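You operate a simulated robot arm through the tools that you are given. There is no shell and no other tool. Be economical: measure what you need, move in short steps, check, and stop when the job is done.

You are at the controls of a simulated robot arm. One attempt, no reset.

Task
The spot cleaner's dirty tank is full: switch off, change it for the black one, switch on again.
Fine: first fit the black stopper from the drawer with the steel handle and shut the drawer; grey tank on the table. Set down upright: grey dirty tank. Where these are worked on the way, their far stop is far enough and under half their travel is too little: switch of the spot cleaner.
Where things are to end (x, y in the base frame): grey dirty tank within 0.06 m of [0.57, -0.23].

The check looks at the end state, three seconds after you hand in, the way a careful person would. Anything else that was tipped, shoved, dropped, spilled or broken makes it a failure. A push-on lid holds only when it is set on centred and level and pressed home; a screw cap is set on level and turned clockwise until tight.

Robot
A 7-joint arm with a two-finger parallel gripper, fixed in place. Base frame: the origin is at the foot of the arm, x ahead of it, y to its left, z up. Units: m, rad, N and s.
With the tool pointing down near the work surface it reaches from about 0.12 to 0.62 m from the base axis. Its first joint turns from -1.152 to 1.152 rad. Payload 2.4 kg.
The TCP is the grasp point between the finger pads, 0.03 m short of the fingertips. In the tool frame z runs along the fingers and y along their closing line. Largest opening 0.094 m; finger width 0.028, thickness 0.01; the body of the gripper, 0.05 by 0.096 m, starts 0.055 m behind the TCP.
Orientation is that of the tool frame in the base frame, as a unit quaternion [x, y, z, w]. With the fingers straight down and closing along the base's y, the tool's x points along the base's -x, its y along +y and its z along -z.

Tools
- The arm moves only by the tool step_arm. Its argument "commands" is a list of rows, each a list of 7 numbers: the shift along the base's x, y, z in units of 30 mm (1.0 is 30 mm), then the turn, a rotation vector about the base's x, y, z in units of 6 degrees (1.0 is 6 degrees), then the finger opening in m, from 0 to 0.094. In form: [[x, y, z, rx, ry, rz, gripper], ...]. A call has 1 to 12 rows; each row shifts and turns the commanded pose from where the row before left it. A call with a number of a shift or a turn outside -1 to 1 is refused whole. Rows are played at 5 a second. More than 0.05 m and 0.15 rad between two rows, or a gripper value outside its range, and nothing of the call is played. A pose out of reach is approached as far as the arm can. The call stops where the force on the tool passes 40 N (or 10 N more than at its start, if that is more) or the arm is blocked; 0.2 s more then pass. Each finger travels about 0.153 m/s and halts on what it meets, pressing with about 39 N; the grip force reading is that of the motor and also rises with nothing between the fingers. The clock runs only during rows and for 0.2 s after the last one: add rows that do not move to give the fingers time. The reply holds the time, the measured pose of the TCP, the force on the tool along the base axes, the opening and the grip force, in the units named above and with some noise, with the torque about the TCP (base axes, N m) and any sound that the robot's microphone picked up.
- Cameras (640 x 400 px; columns grow to the right, rows downward): "scene" is fixed at [0.0521, 0.4887, 1.4455]; the picture's right is [-0.59, -0.81, 0.00], its down [-0.44, 0.32, -0.84] and it looks along [0.68, -0.49, -0.55] (base axes); focal length 263 px, centre (320, 200). "wrist" rides on the gripper at [0.076, 0.014, -0.102] in the tool frame; the picture's right is [-0.18, 0.98, 0.00], its down [-0.75, -0.14, -0.64] and it looks along [-0.63, -0.12, 0.77] (tool axes); focal length 243 px, centre (320, 200). There is no depth. A picture from a camera that has moved, and an enlarged one, comes with that camera's place and axes in the base frame and with its lens.
- camera(camera): a new picture of that camera. No time passes.
- enlarge(camera, box): a new picture of the part [left, top, right, bottom] of that camera's present view, enlarged. No time passes.
- finish_job(): hands the job in; it is judged then, once.

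Go step by step. Nothing tells you positions but the pictures and the camera data: compare them with the known pose of the tool, close in by small moves and look again before you grip or let go. The budget is 120 turns and 84 pictures, counting those below and the enlarged ones. Unless the task says otherwise, let go and move clear before handing in, and close with one line.

The tools are called after "Emit:" as a command line: name --pt "numbers of a row" for each row, then --argument value for the rest, lists and objects as JSON in quotes. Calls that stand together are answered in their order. step_arm: Moves the arm, as the interface text tells. Its arguments: {"type":"object","properties":{"commands":{"type":"array","items":{"type":"array","items":{"type":"number"}}}},"required":["commands"]} The other tools are called the same way: camera (camera) takes a picture; enlarge (camera, box) takes an enlarged picture of a part of a camera's view; finish_job () hands the job in.

At the start:

```text
t: 0.0
ee_pos: [0.3962, -0.0434, 1.3262]
tool_rot: [0.0, 1.0, 0.0, 0.0]
force: [0.3, -0.1, 0.5]
torque: [0.01, 0.02, 0.03]
gripper_width: 0.0941
finger_force: 0.0
```

scene: 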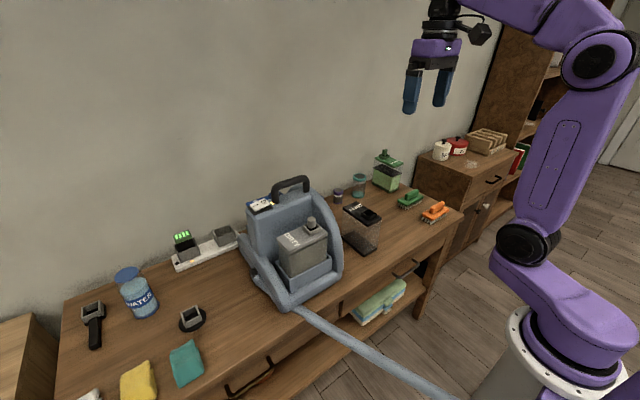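
wrist: 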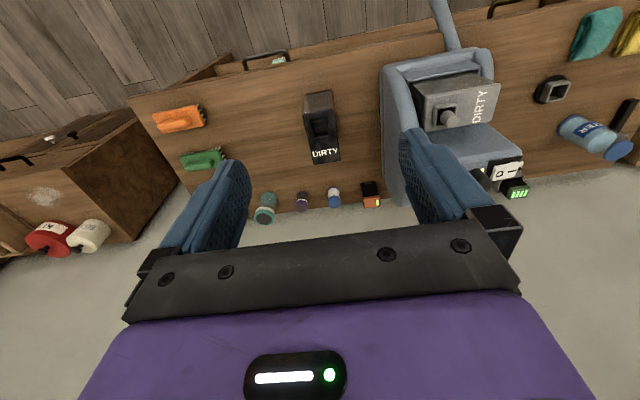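

I see the spot cleaner with its grey tank, the black tank to its right, and drawers in the table front. I'll look closer first.

Emit:
enlarge --camera "scene" --box '[220, 160, 400, 320]'

Emit:
enlarge --camera "scene" --box '[320, 130, 480, 280]'

Emit:
enlarge --camera "scene" --box '[180, 250, 440, 400]'

Emit:
enlarge --camera "wrist" --box '[280, 0, 560, 220]'

```text
2.50 times, centred on (310, 240) of scene
camera zoom: at [0.0521, 0.4887, 1.4455], right [-0.59, -0.81, 0.0], down [-0.44, 0.32, -0.84], along [0.68, -0.49, -0.55], focal length 658 px, centre (345, 100)
```

zoom: 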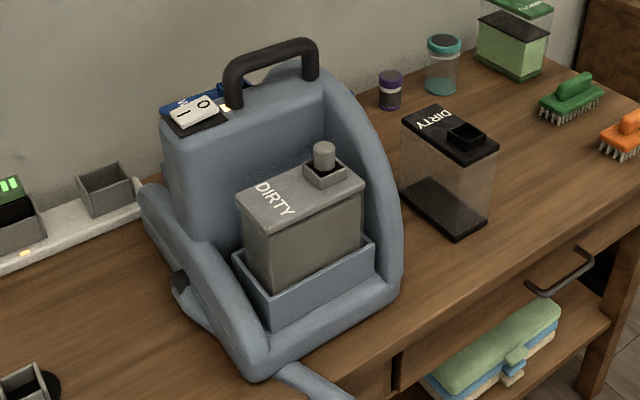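

```text
2.67 times, centred on (400, 205) of scene
camera zoom: at [0.0521, 0.4887, 1.4455], right [-0.59, -0.81, 0.0], down [-0.44, 0.32, -0.84], along [0.68, -0.49, -0.55], focal length 702 px, centre (107, 187)
```

zoom: 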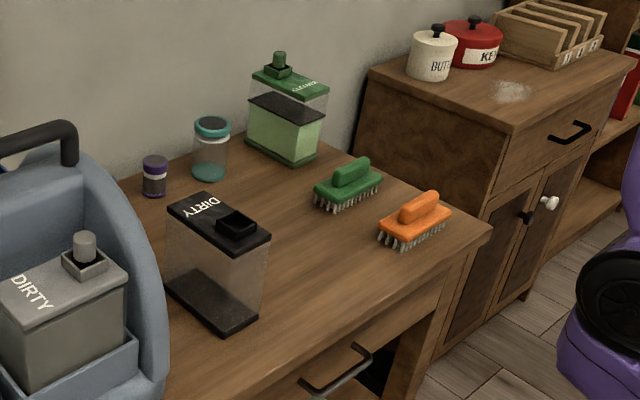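

```text
2.46 times, centred on (310, 325) of scene
camera zoom: at [0.0521, 0.4887, 1.4455], right [-0.59, -0.81, 0.0], down [-0.44, 0.32, -0.84], along [0.68, -0.49, -0.55], focal length 648 px, centre (345, -108)
```

zoom: 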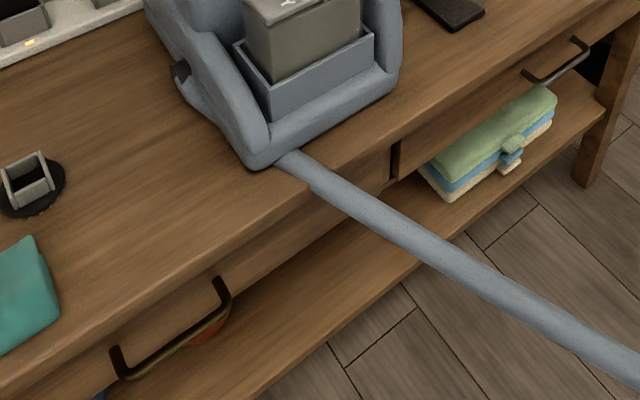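

```text
1.82 times, centred on (420, 110) of wrist
camera zoom: at [0.3203, -0.031, 1.4282], right [0.18, 0.98, 0.0], down [0.75, -0.14, 0.64], along [0.63, -0.12, -0.77], focal length 441 px, centre (138, 364)
```

zoom: 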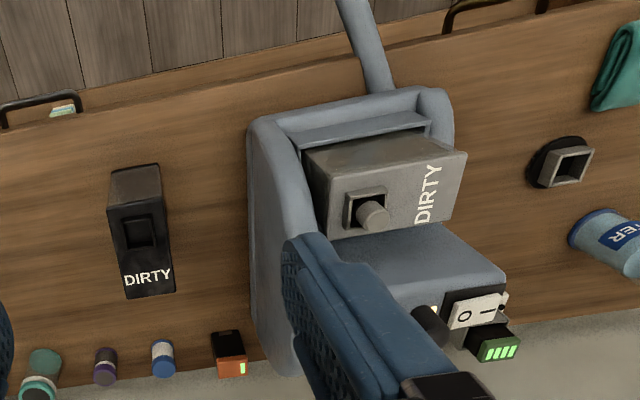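

The black tank top is at about (0.57,-0.08,0.90) and the table top is at about z=0.76. The right drawer handle is near (0.41,-0.16,0.70) and the left one near (0.41,0.45). I'll move down to look at the handles with the wrist camera.

Emit:
step_arm --pt "-0.5 -0.3 -1 0 0 0 0.04" --pt "-0.5 -0.3 -1 0 0 0 0.04" --pt "-0.5 -0.3 -1 0 0 0 0.04" --pt "-0.5 -0.3 -1 0 0 0 0.04" --pt "-0.5 -0.3 -1 0 0 0 0.04" --pt "-0.5 -0.3 -1 0 0 0 0.04" --pt "-0.5 -0.3 -1 0 0 0 0.04" --pt "-0.5 -0.3 -1 0 0 0 0.04" --pt "-0.5 -0.3 -1 0 0 0 0.04" --pt "-0.5 -0.3 -1 0 0 0 0.04" --pt "-0.5 -0.3 -1 0 0 0 0.04"

Emit:
camera --camera "wrist"

Emit:
camera --camera "scene"

```text
t: 2.4
ee_pos: [0.2523, -0.149, 1.0058]
tool_rot: [0.0, 1.0, 0.0, -0.001]
force: [0.6, -0.1, 0.3]
torque: [-0.04, -0.02, 0.01]
gripper_width: 0.0397
finger_force: 0.1
out of reach, approached as far as the arm can: row 9, 11
```

```text
77 pictures are left
camera wrist: at [0.1756, -0.1352, 1.1089], right [0.18, 0.98, 0.0], down [0.75, -0.14, 0.64], along [0.63, -0.12, -0.77], focal length 243 px, centre (320, 200)
```

wrist: 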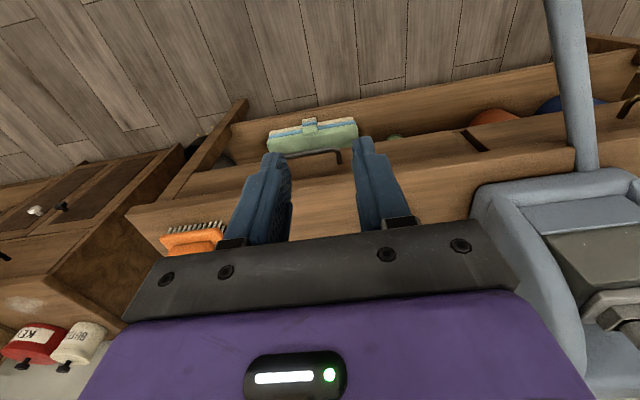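

```text
76 pictures are left
```

scene: 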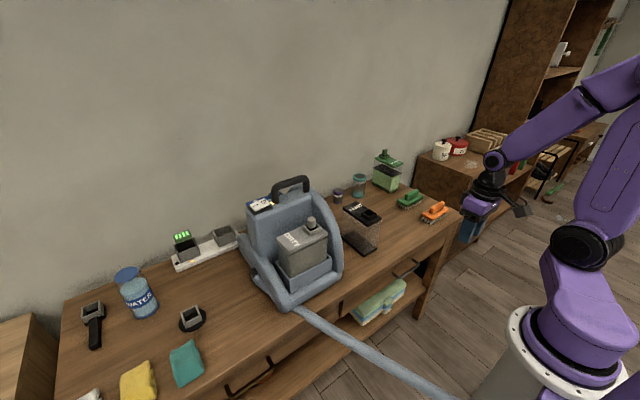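

The right handle shows between the fingers. I'll zoom in on both handles to compare their finish.

Emit:
enlarge --camera "wrist" --box '[220, 80, 420, 205]'

Emit:
enlarge --camera "scene" --box '[370, 230, 450, 290]'

Emit:
enlarge --camera "scene" --box '[210, 340, 300, 400]'

```text
3.20 times, centred on (320, 142) of wrist
camera zoom: at [0.1756, -0.1352, 1.1089], right [0.18, 0.98, 0.0], down [0.75, -0.14, 0.64], along [0.63, -0.12, -0.77], focal length 776 px, centre (320, 384)
```

zoom: 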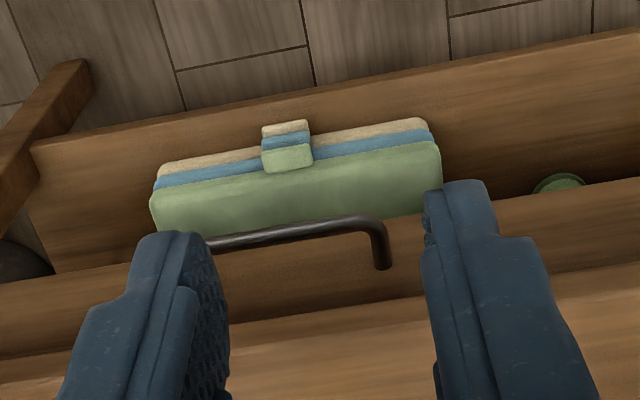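

```text
6.67 times, centred on (410, 260) of scene
camera zoom: at [0.0521, 0.4887, 1.4455], right [-0.59, -0.81, 0.0], down [-0.44, 0.32, -0.84], along [0.68, -0.49, -0.55], focal length 1754 px, centre (-280, -200)
```

zoom: 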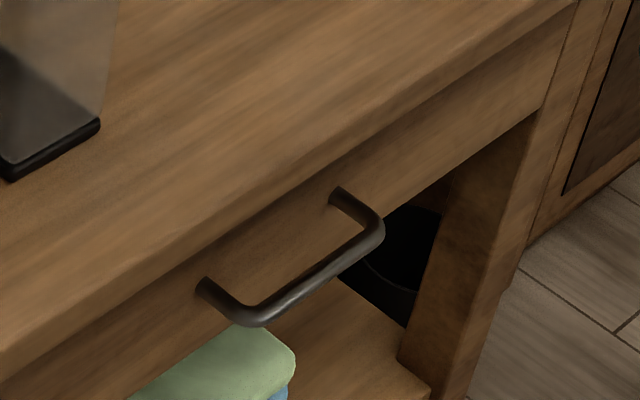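

```text
6.67 times, centred on (255, 370) of scene
camera zoom: at [0.0521, 0.4887, 1.4455], right [-0.59, -0.81, 0.0], down [-0.44, 0.32, -0.84], along [0.68, -0.49, -0.55], focal length 1754 px, centre (753, -933)
```

zoom: 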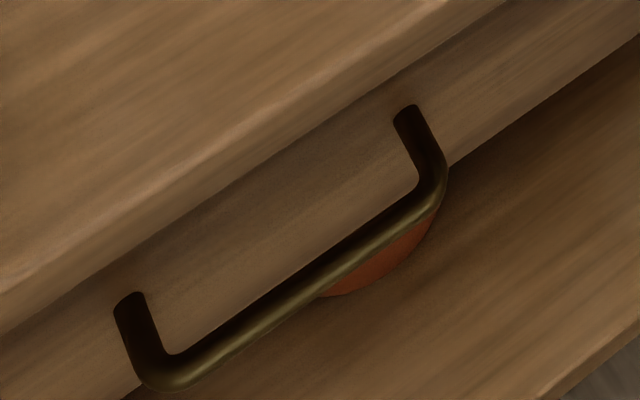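

The right handle is the steel one (the left is brass). Its bar runs from y -0.15 to -0.26 at x≈0.42, z≈0.648, and it sits under the table overhang. I'll approach with a tilted tool closing in the x-z plane, starting by turning the tool.

Emit:
step_arm --pt "0.05 -0.15 -0.2 0 0 -1 0.04" --pt "0.05 -0.15 -0.2 0 0 -1 0.04" --pt "0.05 -0.15 -0.2 0 0 -1 0.04" --pt "0.05 -0.15 -0.2 0 0 -1 0.04" --pt "0.05 -0.15 -0.2 0 0 -1 0.04" --pt "0.05 -0.15 -0.2 0 0 -1 0.04" --pt "0.05 -0.15 -0.2 0 0 -1 0.04" --pt "0.05 -0.15 -0.2 0 0 -1 0.04" --pt "0.05 -0.15 -0.2 0 0 -1 0.04" --pt "0.05 -0.15 -0.2 0 0 -1 0.04" --pt "0.05 -0.15 -0.2 0 0 -1 0.04" --pt "0.05 -0.15 -0.2 0 0 -1 0.04"

Emit:
step_arm --pt "0 0 -0.2 0 0 -1 0.04" --pt "0 0 -0.2 0 0 -1 0.04" --pt "0 0 -0.2 0 0 -1 0.04" --pt "0 0 -0.2 0 -1 0 0.04" --pt "0 0 -0.2 0 -1 0 0.04" --pt "0 0 -0.2 0 -1 0 0.04" --pt "0 0 -0.2 0 -1 0 0.04" --pt "0 0 -0.2 0 -1 0 0.04" --pt "0 0 -0.2 0 -1 0 0.04" --pt "0 0 -0.2 0 -1 0 0.04" --pt "0 0 -0.2 0 -1 0 0.04" --pt "0 0 -0.2 0 -1 0 0.04"

```text
t: 5.0
ee_pos: [0.2682, -0.2003, 0.9362]
tool_rot: [0.588, 0.809, 0.001, 0.0]
force: [-0.9, -0.4, -0.8]
torque: [-0.02, -0.01, 0.05]
gripper_width: 0.04
finger_force: 0.0
```

```text
t: 7.6
ee_pos: [0.3292, -0.222, 0.8617]
tool_rot: [0.653, 0.671, 0.27, 0.224]
force: [-0.4, -0.7, -0.8]
torque: [0.0, 0.01, 0.02]
gripper_width: 0.04
finger_force: 0.0
out of reach, approached as far as the arm can: row 4, 5, 6, 7, 8, 9, 10, 11
```

The tilt went out of reach at this close range. I'll move forward and down toward the handle and check the pose.

Emit:
step_arm --pt "0.4 0 -0.4 0 0 0 0.04" --pt "0.4 0 -0.4 0 0 0 0.04" --pt "0.4 0 -0.4 0 0 0 0.04" --pt "0.4 0 -0.4 0 0 0 0.04" --pt "0 0 0 0 0 0 0.04"

Emit:
camera --camera "scene"

```text
t: 8.8
ee_pos: [0.3752, -0.2213, 0.8173]
tool_rot: [0.654, 0.67, 0.269, 0.224]
force: [1.5, 1.2, 0.0]
torque: [0.01, 0.01, -0.01]
gripper_width: 0.0402
finger_force: 0.0
```

```text
72 pictures are left
```

scene: 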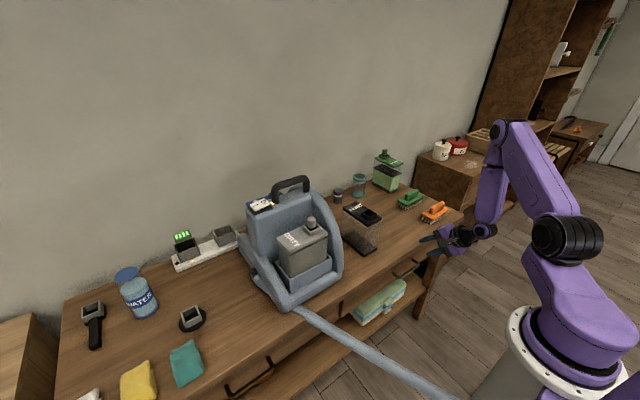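

The tilt is about 41°. I'll back off slightly, add tilt while descending, and stop in front of the handle.

Emit:
step_arm --pt "-0.4 0.1 -0.3 0 0 0 0.04" --pt "-0.4 0.1 -0.5 0 0 0 0.04" --pt "0 0.1 -0.7 0 -0.5 0 0.04" --pt "0 0.1 -0.7 0 -0.5 0 0.04" --pt "0 0.1 -0.7 0 -0.5 0 0.04" --pt "0 0 -0.7 0 0 0 0.04" --pt "0 0 -0.5 0 0 0 0.04"

Emit:
camera --camera "wrist"

Emit:
enlarge --camera "scene" --box '[370, 210, 490, 290]'

```text
t: 10.4
ee_pos: [0.3513, -0.2059, 0.6929]
tool_rot: [0.63, 0.651, 0.321, 0.275]
force: [-0.2, -0.1, -0.3]
torque: [0.02, 0.03, -0.03]
gripper_width: 0.0399
finger_force: 0.1
```

```text
71 pictures are left
camera wrist: at [0.278, -0.1382, 0.7735], right [0.64, -0.18, 0.74], down [-0.54, -0.8, 0.27], along [0.54, -0.58, -0.61], focal length 243 px, centre (320, 200)
```

wrist: 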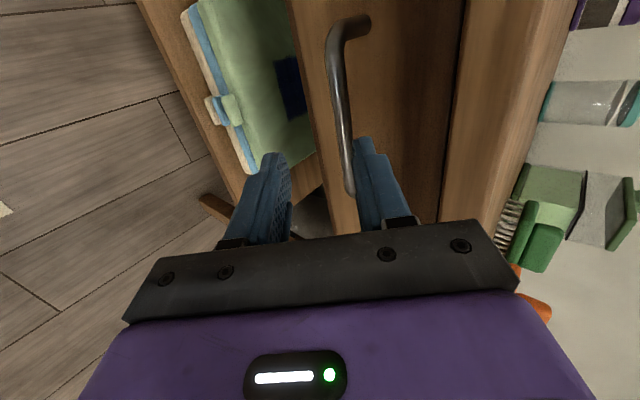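

```text
5.00 times, centred on (430, 250) of scene
camera zoom: at [0.0521, 0.4887, 1.4455], right [-0.59, -0.81, 0.0], down [-0.44, 0.32, -0.84], along [0.68, -0.49, -0.55], focal length 1315 px, centre (-230, -50)
```

zoom: 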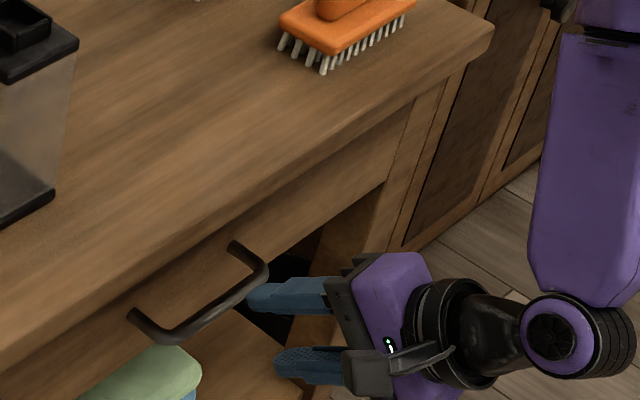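

The bar is about 15 mm off toward the upper finger and 77 mm ahead of the TCP. I'll align and advance part way.

Emit:
step_arm --pt "0.33 0 0.4 0 0 0 0.034" --pt "0.38 0 -0.32 0 0 0 0.034" --pt "0.38 0 -0.32 0 0 0 0.034" --pt "0.25 0 -0.21 0 0 0 0.034"

Emit:
enlarge --camera "wrist" --box '[200, 60, 440, 240]'

Emit:
enlarge --camera "scene" --box '[380, 230, 450, 280]'

```text
t: 11.4
ee_pos: [0.392, -0.2052, 0.6793]
tool_rot: [0.63, 0.652, 0.321, 0.275]
force: [0.5, 0.4, 0.1]
torque: [0.03, 0.03, 0.03]
gripper_width: 0.0339
finger_force: 0.1
```

```text
2.22 times, centred on (320, 150) of wrist
camera zoom: at [0.3191, -0.1377, 0.7603], right [0.64, -0.18, 0.74], down [-0.54, -0.8, 0.27], along [0.54, -0.58, -0.61], focal length 539 px, centre (320, 311)
```

zoom: 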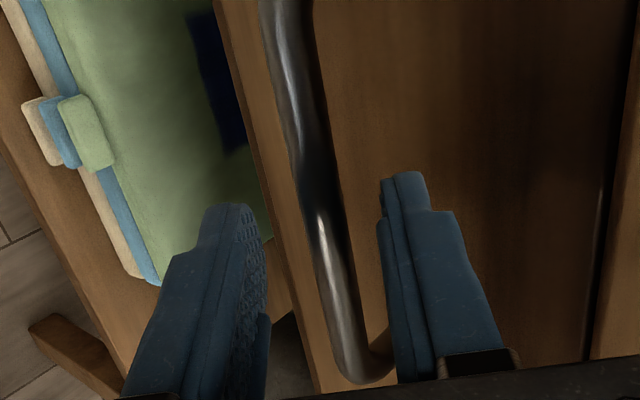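

```text
8.00 times, centred on (415, 255) of scene
camera zoom: at [0.0521, 0.4887, 1.4455], right [-0.59, -0.81, 0.0], down [-0.44, 0.32, -0.84], along [0.68, -0.49, -0.55], focal length 2105 px, centre (-440, -240)
```

zoom: 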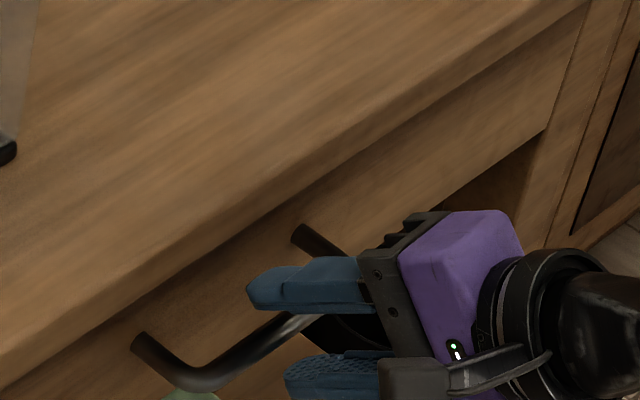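

The bar is now centred between the finger lines, about 38 mm ahead. I'll advance 25 mm and close.

Emit:
step_arm --pt "0.32 0 -0.27 0 0 0 0.034" --pt "0.32 0 -0.27 0 0 0 0.034" --pt "0 0 0 0 0 0 0.0" --pt "0 0 0 0 0 0 0.0"

Emit:
enlarge --camera "wrist" --box '[200, 60, 440, 240]'

```text
t: 12.0
ee_pos: [0.4094, -0.205, 0.6683]
tool_rot: [0.63, 0.648, 0.324, 0.278]
force: [-0.4, 2.1, 23.6]
torque: [-0.11, 0.01, 0.0]
gripper_width: 0.0147
finger_force: 37.0
stopped in row 3: the force on the tool passed its limit at 68 N (the readings are from after the stop); the commanded pose is now the measured one
```

```text
2.22 times, centred on (320, 150) of wrist
camera zoom: at [0.3354, -0.1385, 0.7485], right [0.64, -0.19, 0.75], down [-0.55, -0.8, 0.26], along [0.55, -0.58, -0.61], focal length 539 px, centre (320, 311)
```

zoom: 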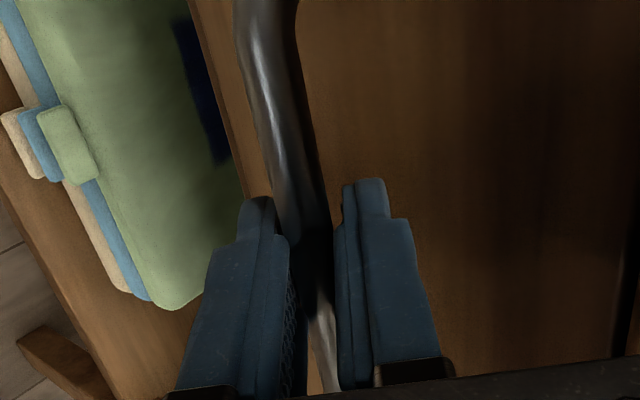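

The bar is gripped, at 14.7 mm width. I'll pull the drawer toward -x in small steps.

Emit:
step_arm --pt "0 0 -0.1 0 0 0 0" --pt "-0.3 0 0 0 0 0 0" --pt "-0.4 0 0 0 0 0 0" --pt "-0.4 0 0 0 0 0 0" --pt "-0.4 0 0 0 0 0 0"

Emit:
camera --camera "scene"

```text
t: 12.3
ee_pos: [0.4098, -0.2052, 0.6687]
tool_rot: [0.63, 0.648, 0.326, 0.279]
force: [-5.3, 2.1, 7.4]
torque: [-0.28, 0.0, -0.14]
gripper_width: 0.0145
finger_force: 45.3
stopped in row 1: the force on the tool passed its limit at 49 N (the readings are from after the stop); the commanded pose is now the measured one
```

```text
66 pictures are left
```

scene: 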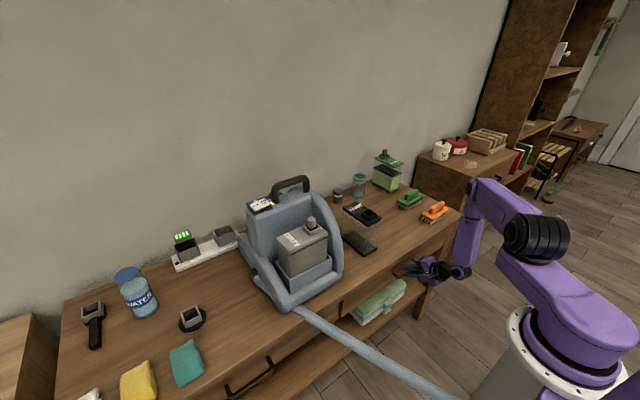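

Emit:
step_arm --pt "-0.15 0 0 0 0 0 0" --pt "-0.25 0 0 0 0 0 0" --pt "-0.4 0 0 0 0 0 0" --pt "-0.4 0 0 0 0 0 0"

```text
t: 13.3
ee_pos: [0.3741, -0.2068, 0.669]
tool_rot: [0.629, 0.648, 0.326, 0.281]
force: [0.1, 0.1, 14.9]
torque: [-0.61, -0.04, 0.36]
gripper_width: 0.0118
finger_force: 44.7
```

It moves freely. I'll keep pulling.

Emit:
step_arm --pt "-0.4 0 0 0 0 0 0" --pt "-0.4 0 0 0 0 0 0" --pt "-0.4 0 0 0 0 0 0" --pt "-0.4 0 0 0 0 0 0" --pt "-0.4 0 0 0 0 0 0"

Emit:
enlarge --camera "scene" --box '[340, 210, 480, 300]'

```text
t: 14.6
ee_pos: [0.317, -0.2058, 0.6701]
tool_rot: [0.628, 0.647, 0.328, 0.281]
force: [-1.1, 1.5, 4.1]
torque: [-0.88, -0.09, -0.4]
gripper_width: 0.0117
finger_force: 44.8
stopped in row 5: the force on the tool passed its limit at 42 N (the readings are from after the stop); the commanded pose is now the measured one
```

```text
4.44 times, centred on (410, 255) of scene
camera zoom: at [0.0521, 0.4888, 1.4455], right [-0.59, -0.81, 0.0], down [-0.44, 0.32, -0.84], along [0.68, -0.49, -0.55], focal length 1169 px, centre (-80, -44)
```

zoom: 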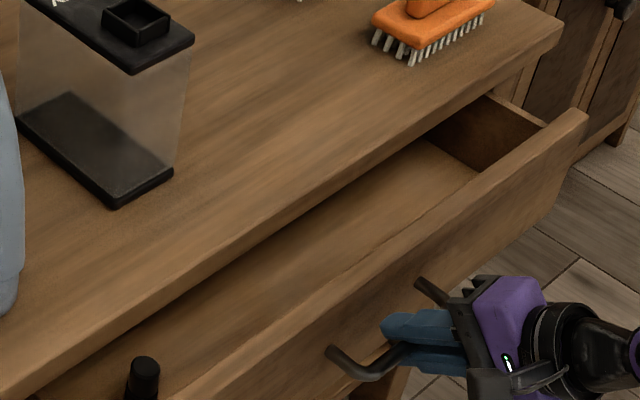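

The black stopper is visible standing at the drawer's left side, near (0.41, 0.02). I'll try to open a bit more.

Emit:
step_arm --pt "-0.3 0 0 0 0 0 0" --pt "-0.3 0 0 0 0 0 0" --pt "-0.3 0 0 0 0 0 0" --pt "-0.3 0 0 0 0 0 0"

Emit:
enlarge --camera "scene" --box '[320, 210, 480, 310]'

```text
t: 15.6
ee_pos: [0.2807, -0.2049, 0.6704]
tool_rot: [0.627, 0.649, 0.328, 0.281]
force: [0.0, 3.7, 7.9]
torque: [-0.27, 0.08, 1.17]
gripper_width: 0.0116
finger_force: 44.7
```

```text
4.00 times, centred on (400, 260) of scene
camera zoom: at [0.052, 0.4889, 1.4455], right [-0.59, -0.81, 0.0], down [-0.44, 0.32, -0.84], along [0.68, -0.49, -0.55], focal length 1052 px, centre (0, -40)
```

zoom: 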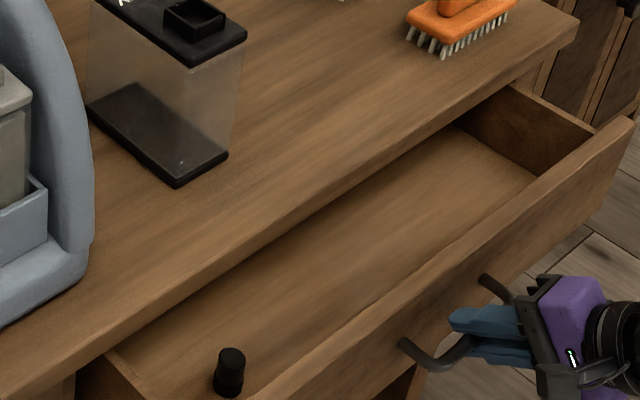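

The drawer is open about 13 cm. One more small pull will give clear room, then I'll release.

Emit:
step_arm --pt "-0.3 0 0 0 0 0 0" --pt "-0.3 0 0 0 0 0 0" --pt "-0.3 0 0 0 0 0 0" --pt "0 0 0 0 0 0 0.034" --pt "0 0 0 0 0 0 0.034"

```text
t: 16.8
ee_pos: [0.2524, -0.206, 0.6702]
tool_rot: [0.629, 0.647, 0.327, 0.281]
force: [-0.7, 0.0, 0.5]
torque: [0.02, 0.02, -0.01]
gripper_width: 0.034
finger_force: 0.1
```

Released. I'll retreat along the tool axis, then go up.

Emit:
step_arm --pt "-0.4 0 0.34 0 0 0 0.034" --pt "-0.4 0 0.34 0 0 0 0.034" --pt "-0.4 0 0.34 0 0 0 0.034" --pt "-0.2 0 0.7 0 0 0 0.034" --pt "0 0 0.9 0 0.5 0 0.034" --pt "0 0 0.9 0 1 0 0.034" --pt "0 0 0.9 0 1 0 0.034" --pt "0 0 0.9 0 1 0 0.034" --pt "0 0 0.9 0 1 0 0.034" --pt "0 0 0.5 0 1 0 0.034"

Emit:
camera --camera "scene"

```text
t: 18.9
ee_pos: [0.2126, -0.2054, 0.8708]
tool_rot: [0.695, 0.701, 0.135, 0.084]
force: [0.4, 0.2, -0.7]
torque: [0.02, -0.02, 0.03]
gripper_width: 0.034
finger_force: 0.0
```

```text
63 pictures are left
```

scene: 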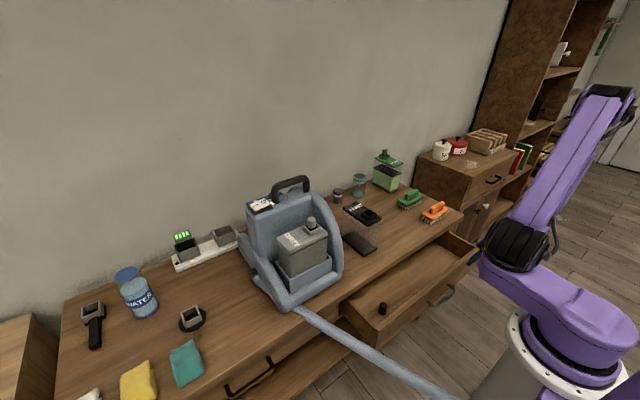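

The drawer is open and the stopper stands at about (0.355, 0.016). I'll level the tool, turn it back to close along y, and go above the stopper.

Emit:
step_arm --pt "0.2 0.6 0.3 0 1 0 0.06" --pt "0.2 0.6 0.3 0 1 0 0.06" --pt "0.2 0.6 0 -0.69 1 0 0.06" --pt "0.2 0.6 0 0 0 1 0.06" --pt "0.2 0.6 0 0 0 1 0.06" --pt "0.2 0.6 0 0 0 1 0.06" --pt "0.2 0.6 0 0 0 1 0.06" --pt "0.2 0.6 0 0 0 1 0.06" --pt "0.2 0.6 0 0 0 1 0.06" --pt "0.2 0.6 0 0 0 1 0.06" --pt "0.2 0.6 0 0 0 1 0.06" --pt "0.2 0.6 0 0 0 1 0.06"

Emit:
step_arm --pt "0 0 0 0 0 1 0.06" --pt "0 0 0 0 0 1 0.06" --pt "0 0 0 0 0 1 0.06" --pt "0 0 0 0 0 1 0.06" --pt "0 0 0 0 0 1 0.06" --pt "0 0 0 0 0 1 0.06"

Emit:
camera --camera "wrist"

```text
t: 21.6
ee_pos: [0.2796, -0.0027, 0.8888]
tool_rot: [0.308, 0.951, -0.001, 0.001]
force: [0.0, 0.5, -0.6]
torque: [-0.01, 0.06, -0.01]
gripper_width: 0.0601
finger_force: 0.2
out of reach, approached as far as the arm can: row 3, 4
```

```text
t: 22.9
ee_pos: [0.2761, -0.0015, 0.8882]
tool_rot: [-0.001, 1.0, 0.0, 0.0]
force: [-0.3, 0.1, -0.8]
torque: [0.01, -0.01, -0.03]
gripper_width: 0.06
finger_force: 0.1
```

```text
62 pictures are left
camera wrist: at [0.1997, 0.0107, 0.9912], right [0.18, 0.98, 0.0], down [0.75, -0.14, 0.64], along [0.63, -0.12, -0.77], focal length 243 px, centre (320, 200)
```

wrist: 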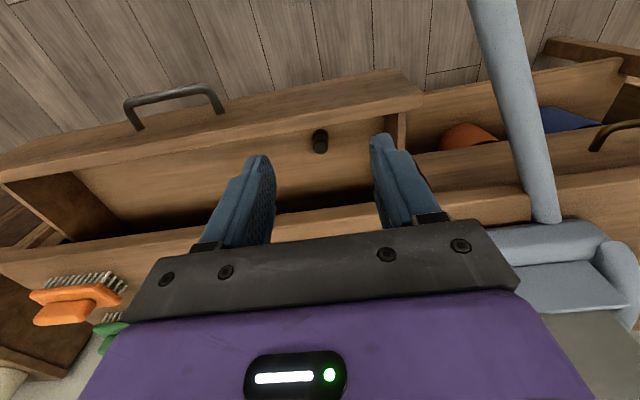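

Emit:
enlarge --camera "wrist" --box '[280, 110, 360, 170]'

Emit:
enlarge --camera "scene" --box '[350, 285, 414, 325]'

```text
6.67 times, centred on (320, 140) of wrist
camera zoom: at [0.1997, 0.0107, 0.9912], right [0.18, 0.98, 0.0], down [0.75, -0.14, 0.64], along [0.63, -0.12, -0.77], focal length 1618 px, centre (320, 600)
```

zoom: 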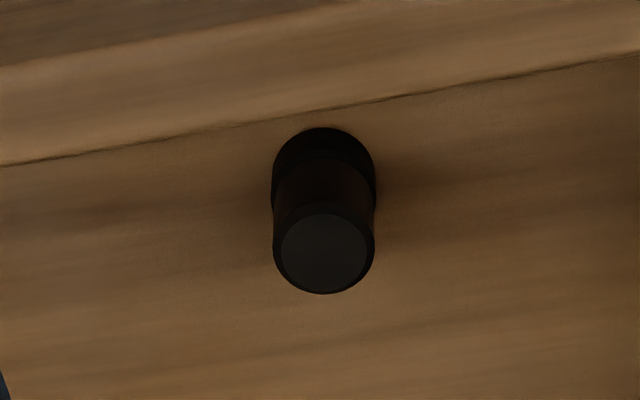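

```text
10.00 times, centred on (382, 305) of scene
camera zoom: at [0.0521, 0.4887, 1.4455], right [-0.59, -0.81, 0.0], down [-0.44, 0.32, -0.84], along [0.68, -0.49, -0.55], focal length 2631 px, centre (-300, -850)
```

zoom: 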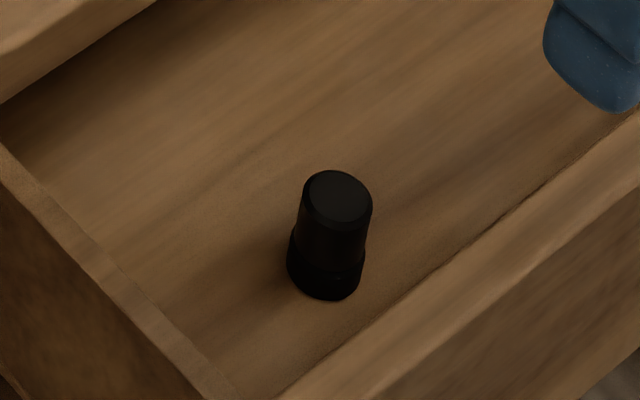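

The stopper top is at (0.384,-0.024,0.636), about 24 mm across and standing on the drawer floor at about z=0.59. I'll move above it.

Emit:
step_arm --pt "0.9 -0.19 -0.5 0 0 0 0.05" --pt "0.9 -0.19 -0.5 0 0 0 0.05" --pt "0.9 -0.19 -0.5 0 0 0 0.05" --pt "0.9 -0.18 -0.9 0 0 0 0.05" --pt "0 0 -1 0 0 0 0.05" --pt "0 0 -1 0 0 0 0.05" --pt "0 0 -1 0 0 0 0.05"

Emit:
camera --camera "wrist"

Emit:
enlarge --camera "scene" --box '[330, 240, 450, 330]'

```text
t: 24.6
ee_pos: [0.3839, -0.0247, 0.7278]
tool_rot: [-0.001, 1.0, 0.0, 0.0]
force: [0.1, -0.3, 0.0]
torque: [-0.02, 0.0, 0.04]
gripper_width: 0.0499
finger_force: 0.1
```

```text
59 pictures are left
camera wrist: at [0.3079, -0.0116, 0.8299], right [0.18, 0.98, 0.0], down [0.75, -0.14, 0.64], along [0.63, -0.12, -0.77], focal length 243 px, centre (320, 200)
```

wrist: 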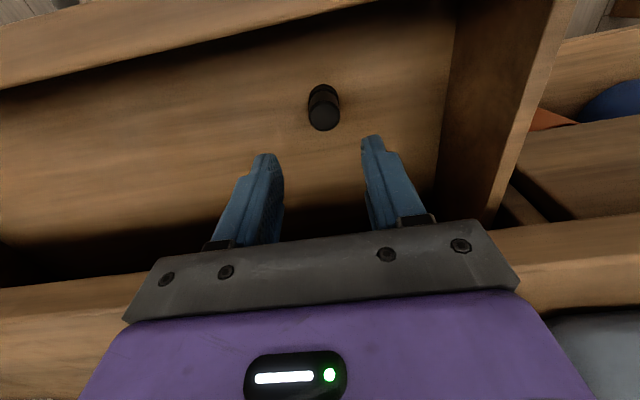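

```text
4.44 times, centred on (390, 285) of scene
camera zoom: at [0.0521, 0.4887, 1.4455], right [-0.59, -0.81, 0.0], down [-0.44, 0.32, -0.84], along [0.68, -0.49, -0.55], focal length 1169 px, centre (9, -178)
```

zoom: 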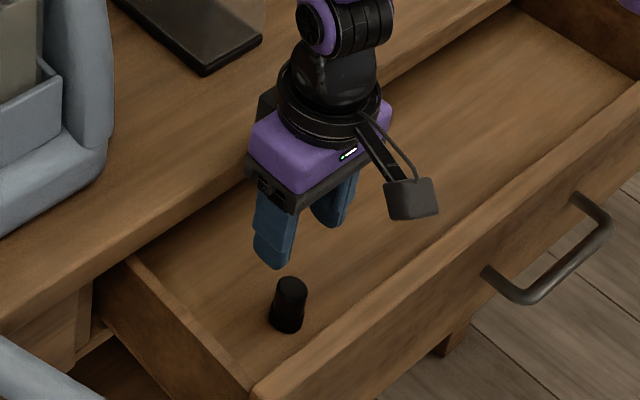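

The stopper lines up at (0.382,-0.023). I'll descend to hold its top 18 mm and grip.

Emit:
step_arm --pt "0 0.05 -0.9 0 0 0 0.05" --pt "-0.05 0 -0.9 0 0 0 0.05" --pt "0 0 -0.86 0 0 0 0.05" --pt "0 0 0 0 0 0 0.05"

Emit:
enlarge --camera "wrist" --box '[220, 60, 420, 220]'

```text
t: 25.0
ee_pos: [0.3859, -0.0243, 0.6994]
tool_rot: [-0.002, 1.0, -0.001, 0.003]
force: [-16.4, -0.3, 42.2]
torque: [0.69, -2.88, 0.26]
gripper_width: 0.0499
finger_force: 0.0
stopped in row 2: the force on the tool passed its limit at 143 N (the readings are from after the stop); the commanded pose is now the measured one
```

```text
2.50 times, centred on (320, 140) of wrist
camera zoom: at [0.3084, -0.0111, 0.8013], right [0.18, 0.98, 0.0], down [0.75, -0.14, 0.65], along [0.64, -0.12, -0.76], focal length 606 px, centre (320, 350)
```

zoom: 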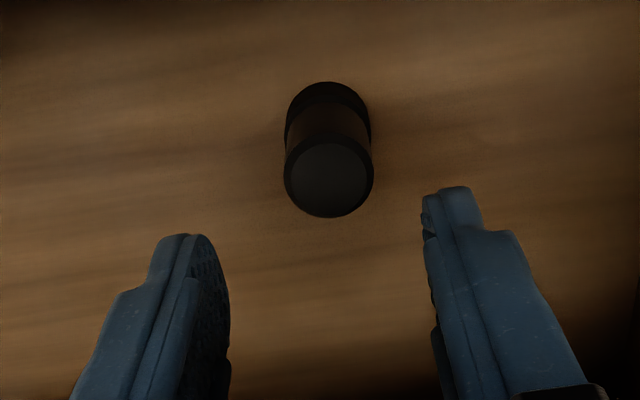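

The gripper body touched the table edge, so I'll lift off. I'll then tilt the hand back 18° so the body clears the edge, keeping the stopper upright between fingers that close along y.

Emit:
step_arm --pt "0 0 0.5 0 0 0 0.05" --pt "-0.3 0 0.5 0 0 0 0.05" --pt "-0.3 0 0.3 0 -1 0 0.05" --pt "-0.3 0 0 0 -1 0 0.05" --pt "0 0 0 0 -1 0 0.05" --pt "0 0 0 0 0 0 0.05"

Emit:
enlarge --camera "scene" --box '[330, 160, 450, 330]'

```text
t: 26.4
ee_pos: [0.3605, -0.025, 0.737]
tool_rot: [-0.001, 0.987, 0.0, 0.16]
force: [0.0, 0.6, 0.1]
torque: [-0.01, -0.01, 0.01]
gripper_width: 0.0498
finger_force: 0.0
```

```text
2.35 times, centred on (390, 245) of scene
camera zoom: at [0.0521, 0.4887, 1.4455], right [-0.59, -0.81, 0.0], down [-0.44, 0.32, -0.84], along [0.68, -0.49, -0.55], focal length 619 px, centre (155, 94)
```

zoom: 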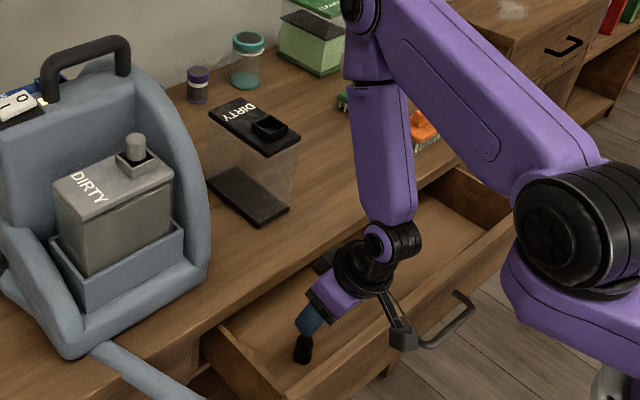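

Tilted and clear. I'll descend to the stopper with the small forward shift.

Emit:
step_arm --pt "0.12 0.05 -0.7 0 0 0 0.05" --pt "0.12 0 -0.7 0 0 0 0.05" --pt "0.12 0 -0.7 0 0 0 0.05" --pt "0.12 0 -0.6 0 0 0 0.05" --pt "0 0 -0.25 0 0 0 0.05" --pt "0 0 0 0 0 0 0.05"

Emit:
enlarge --camera "wrist" --box '[220, 60, 420, 220]'

Emit:
enlarge --camera "scene" --box '[340, 270, 420, 330]'

```text
t: 27.8
ee_pos: [0.3742, -0.022, 0.6482]
tool_rot: [-0.001, 0.987, -0.001, 0.16]
force: [-0.5, 0.7, 0.6]
torque: [0.02, -0.01, 0.01]
gripper_width: 0.0501
finger_force: 0.1
```

```text
2.50 times, centred on (320, 140) of wrist
camera zoom: at [0.2703, -0.009, 0.7215], right [0.17, 0.98, 0.06], down [0.51, -0.14, 0.85], along [0.84, -0.12, -0.53], focal length 606 px, centre (320, 350)
```

zoom: 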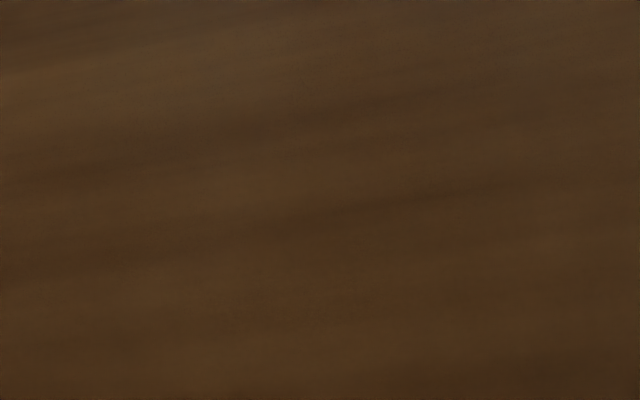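

```text
6.67 times, centred on (380, 300) of scene
camera zoom: at [0.0521, 0.4887, 1.4455], right [-0.59, -0.81, 0.0], down [-0.44, 0.32, -0.84], along [0.68, -0.49, -0.55], focal length 1754 px, centre (-80, -467)
```

zoom: 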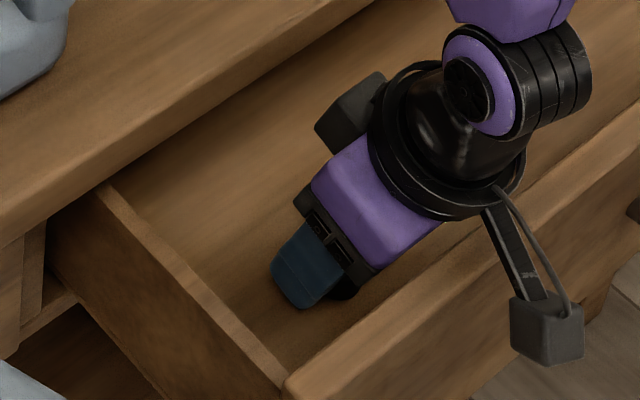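

No contact. The wrist camera is looking at the drawer front, and the scene view shows the fingers around the stopper, so I'll close.

Emit:
step_arm --pt "0 0 0 0 0 0 0.0" --pt "0 0 0 0 0 0 0.0" --pt "0 0 0 0 0 0 0.0"

```text
t: 28.6
ee_pos: [0.3755, -0.0224, 0.6483]
tool_rot: [-0.001, 0.987, 0.0, 0.16]
force: [1.0, 0.0, 0.0]
torque: [0.01, 0.0, -0.01]
gripper_width: 0.0241
finger_force: 39.1
```

Gripped at 24 mm. I'll lift straight up and back a little, then check.

Emit:
step_arm --pt "-0.1 0 0.7 0 0 0 0.0" --pt "-0.1 0 0.8 0 0 0 0.0" --pt "-0.2 0 0.9 0 0 0 0.0" --pt "-0.1 0 0.9 0 0 0 0.0" --pt "0 0 1 0 0 0 0.0" --pt "0 0 1 0 0 0 0.0" --pt "0 0 1 0 0 0 0.0" --pt "0 -0.1 1 0 0 0 0.0" --pt "0 -0.3 1 0 0 0 0.0" --pt "0 -0.5 1 0 0 0 0"

Emit:
camera --camera "wrist"

Emit:
enlarge --camera "scene" --box '[320, 180, 440, 260]'

```text
t: 30.8
ee_pos: [0.3599, -0.0491, 0.9297]
tool_rot: [-0.002, 0.987, -0.002, 0.16]
force: [-1.5, -0.4, -0.4]
torque: [0.02, -0.03, 0.02]
gripper_width: 0.0238
finger_force: 39.4
```

```text
53 pictures are left
camera wrist: at [0.2554, -0.036, 1.0023], right [0.17, 0.98, 0.05], down [0.51, -0.14, 0.85], along [0.84, -0.12, -0.53], focal length 243 px, centre (320, 200)
```

wrist: 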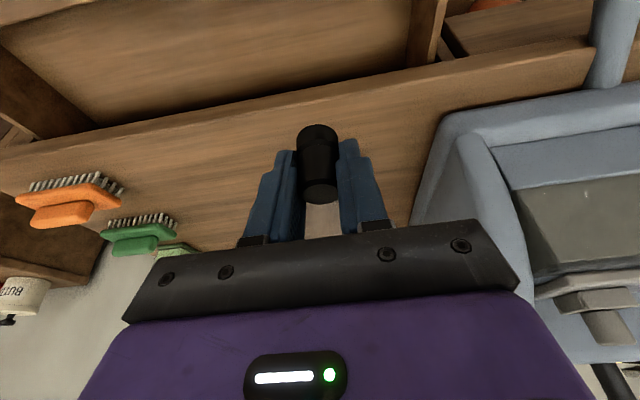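

```text
5.00 times, centred on (380, 220) of scene
camera zoom: at [0.0521, 0.4887, 1.4455], right [-0.59, -0.81, 0.0], down [-0.44, 0.32, -0.84], along [0.68, -0.49, -0.55], focal length 1315 px, centre (20, 100)
```

zoom: 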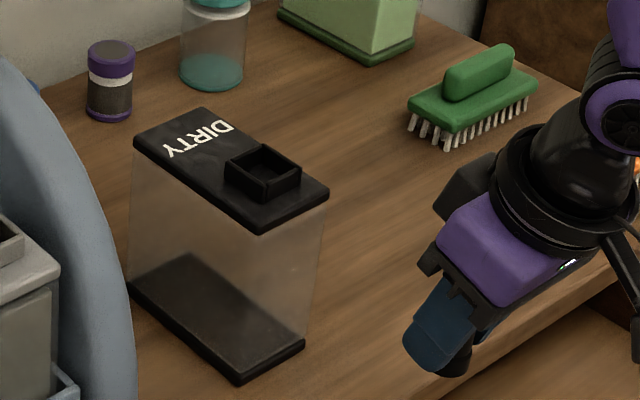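

The stopper is held. I'll move to the right and up to get an unobstructed wrist view of the socket on the black tank.

Emit:
step_arm --pt "0 -0.8 0.5 0 0 0 0" --pt "0 -0.8 0.5 0 0 0 0" --pt "0 -0.8 0.5 0 0 0 0" --pt "0 -0.8 0.5 0 0 0 0" --pt "0 -0.8 0.5 0 0 0 0" --pt "0 -0.8 0.5 0 0 0 0" --pt "0 0 0 0 0 0 0"

Emit:
camera --camera "wrist"

```text
t: 32.4
ee_pos: [0.3601, -0.1938, 1.0187]
tool_rot: [-0.001, 0.987, -0.002, 0.16]
force: [-0.2, -0.4, -0.5]
torque: [-0.05, 0.02, 0.01]
gripper_width: 0.0243
finger_force: 38.9
```

```text
51 pictures are left
camera wrist: at [0.2556, -0.1811, 1.0907], right [0.17, 0.98, 0.06], down [0.51, -0.14, 0.85], along [0.84, -0.12, -0.53], focal length 243 px, centre (320, 200)
```

wrist: 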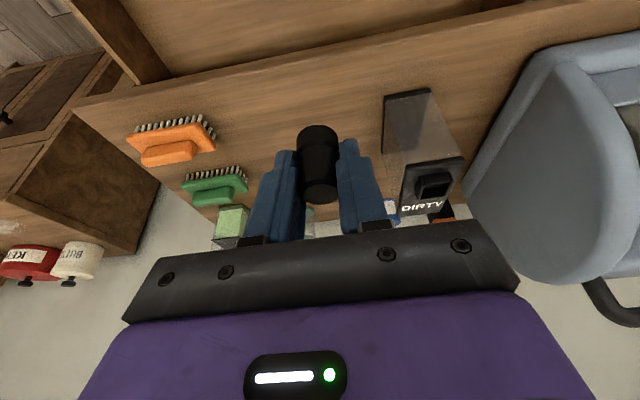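

Emit:
enlarge --camera "wrist" --box '[380, 140, 480, 220]'

Emit:
enlarge --camera "scene" --box '[340, 195, 396, 230]'

```text
5.00 times, centred on (430, 180) of wrist
camera zoom: at [0.2556, -0.1811, 1.0907], right [0.17, 0.98, 0.06], down [0.51, -0.14, 0.85], along [0.84, -0.12, -0.53], focal length 1213 px, centre (-230, 300)
```

zoom: 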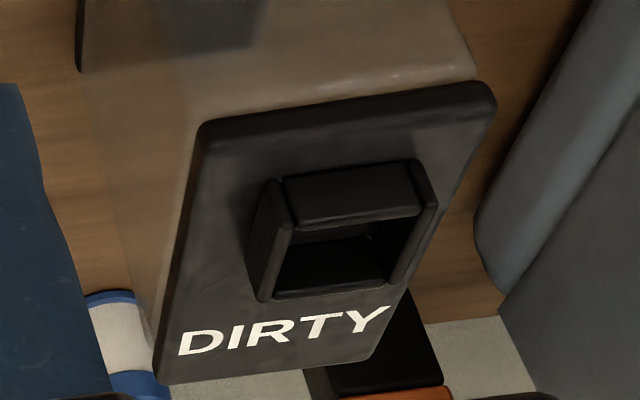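

```text
11.43 times, centred on (368, 212) of scene
camera zoom: at [0.0521, 0.4887, 1.4455], right [-0.59, -0.81, 0.0], down [-0.44, 0.32, -0.84], along [0.68, -0.49, -0.55], focal length 3007 px, centre (-229, 57)
```

zoom: 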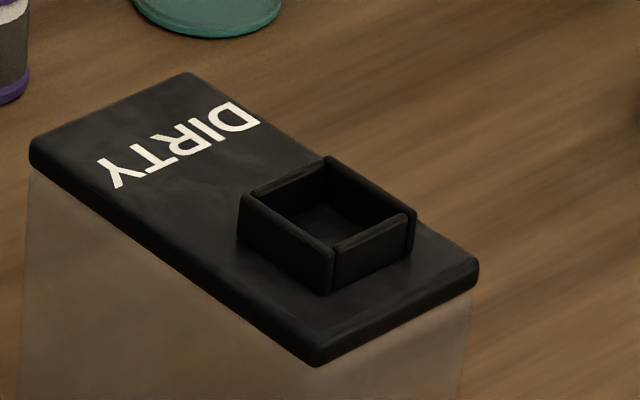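

The socket rim centre works out to about (0.544,-0.071,0.918). I'll bring the stopper over it with its bottom about 2 cm above, then compare in both views.

Emit:
step_arm --pt "0.73 0.51 0 0 0 0 0" --pt "0.73 0.51 0 0 0 0 0" --pt "0.73 0.51 0 0 0 0 0" --pt "0.73 0.51 0 0 0 0 0" --pt "0.73 0.51 0 0 0 0 0" --pt "0.73 0.51 0 0 0 0 0" --pt "0.73 0.51 0 0 0 0 0" --pt "0.75 0.52 0 0 0 0 0" --pt "0 0 -0.7 0 0 0 0" --pt "0 0 0 0 0 0 0"

Emit:
enlarge --camera "scene" --box '[340, 180, 404, 230]'

Emit:
enlarge --camera "wrist" --box '[260, 80, 380, 220]'

```text
t: 34.6
ee_pos: [0.5064, -0.0899, 0.9953]
tool_rot: [-0.001, 0.987, -0.001, 0.16]
force: [-0.7, -0.1, -0.1]
torque: [0.03, 0.02, -0.02]
gripper_width: 0.024
finger_force: 39.5
out of reach, approached as far as the arm can: row 7, 8
```

```text
8.00 times, centred on (372, 205) of scene
camera zoom: at [0.0521, 0.4887, 1.4455], right [-0.59, -0.81, 0.0], down [-0.44, 0.32, -0.84], along [0.68, -0.49, -0.55], focal length 2105 px, centre (-96, 160)
```

zoom: 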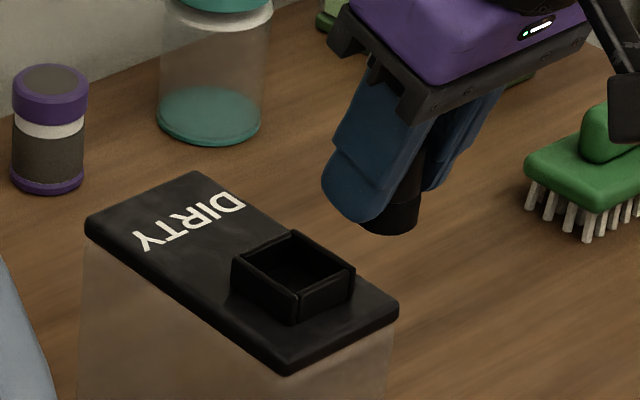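

```text
2.86 times, centred on (320, 150) of wrist
camera zoom: at [0.4021, -0.0759, 1.0668], right [0.17, 0.98, 0.06], down [0.51, -0.14, 0.85], along [0.84, -0.12, -0.53], focal length 693 px, centre (320, 343)
```

zoom: 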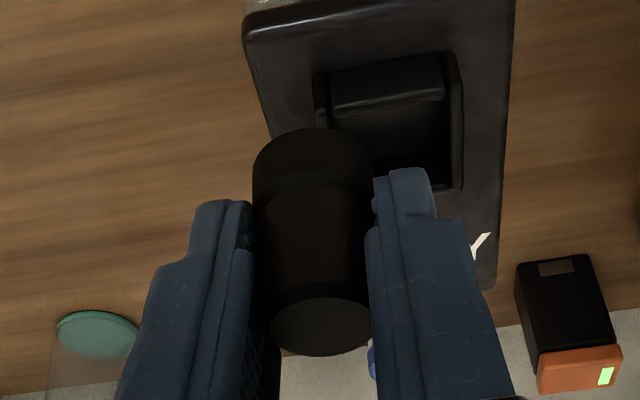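

It stopped short on reach. I'll try the remaining shift to (0.536,-0.071).

Emit:
step_arm --pt "0.25 0.3 0 0 0 0 0" --pt "0.25 0.3 0 0 0 0 0" --pt "0.25 0 0 0 0 0 0" --pt "0.25 0 0 0 0 0 0" --pt "0 0 0 0 0 0 0"

Emit:
camera --camera "scene"

```text
t: 35.8
ee_pos: [0.5229, -0.081, 0.9928]
tool_rot: [-0.003, 0.987, 0.001, 0.16]
force: [-0.3, 0.0, 0.6]
torque: [-0.01, 0.02, -0.02]
gripper_width: 0.0243
finger_force: 39.1
out of reach, approached as far as the arm can: row 2, 3, 4
```

```text
46 pictures are left
```

scene: 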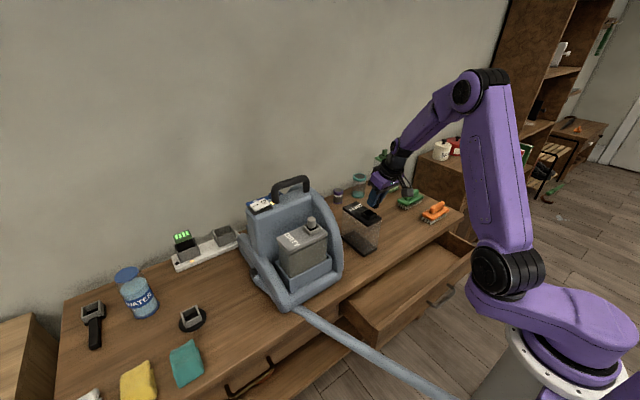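

Emit:
step_arm --pt "0.1 0.1 0 0 0 0 0" --pt "0.1 0.1 0 0 0 0 0" --pt "0.1 0.1 0 0 0 0 0" --pt "0.1 0 0.1 0 0 0 0" --pt "0 0 0 0 0 0 0"

```text
t: 37.0
ee_pos: [0.5216, -0.0763, 0.9909]
tool_rot: [-0.002, 0.987, 0.001, 0.162]
force: [0.6, 0.3, -0.1]
torque: [-0.01, 0.0, -0.01]
gripper_width: 0.0242
finger_force: 39.5
out of reach, approached as far as the arm can: row 2, 3, 4
```

The tilted pose can't reach that far. I'll stand the stopper on the free table spot near (0.47,-0.18) and regrip it with the hand vertical.

Emit:
step_arm --pt "-0.4 -0.7 0 0 0 0 0" --pt "-0.4 -0.7 0 0 0 0 0" --pt "-0.4 -0.7 0 0 0 0 0" --pt "-0.4 -0.7 0 0 0 0 0" --pt "-0.3 -0.7 0 0 0 0 0" --pt "0 0 -1 0 0 0 0" --pt "0 0 -1 0 0 0 0" --pt "0 0 -1 0 0 0 0" --pt "0 0 -1 0 0 0 0" --pt "0 0 -0.8 0 0 0 0" --pt "0 0 0 0 0 0 0"

Emit:
enlarge --camera "scene" --box '[360, 195, 440, 255]'

```text
t: 39.4
ee_pos: [0.4654, -0.182, 0.8466]
tool_rot: [-0.002, 0.987, 0.0, 0.16]
force: [-0.3, 0.0, -0.2]
torque: [-0.05, 0.01, 0.0]
gripper_width: 0.0241
finger_force: 39.0
```

```text
6.67 times, centred on (400, 225) of scene
camera zoom: at [0.0521, 0.4887, 1.4455], right [-0.59, -0.81, 0.0], down [-0.44, 0.32, -0.84], along [0.68, -0.49, -0.55], focal length 1754 px, centre (-213, 33)
```

zoom: 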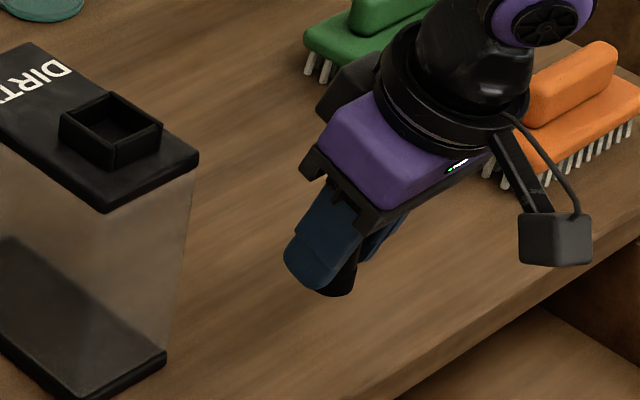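

Emit:
step_arm --pt "0 0 -0.5 0 0 0 0" --pt "0 0 -0.3 0 0 0 0" --pt "0 0 -0.15 0 0 0 0" --pt "0 0 -0.1 0 0 0 0" --pt "0 0 -0.1 0 0 0 0" --pt "0 0 -0.1 0 0 0 0" --pt "0 0 -0.1 0 0 0 0" --pt "0 0 -0.1 0 0 0 0"

```text
t: 41.2
ee_pos: [0.4642, -0.1818, 0.8042]
tool_rot: [-0.001, 0.987, -0.001, 0.16]
force: [0.5, -0.1, 0.1]
torque: [-0.01, 0.03, -0.01]
gripper_width: 0.0237
finger_force: 38.8
```

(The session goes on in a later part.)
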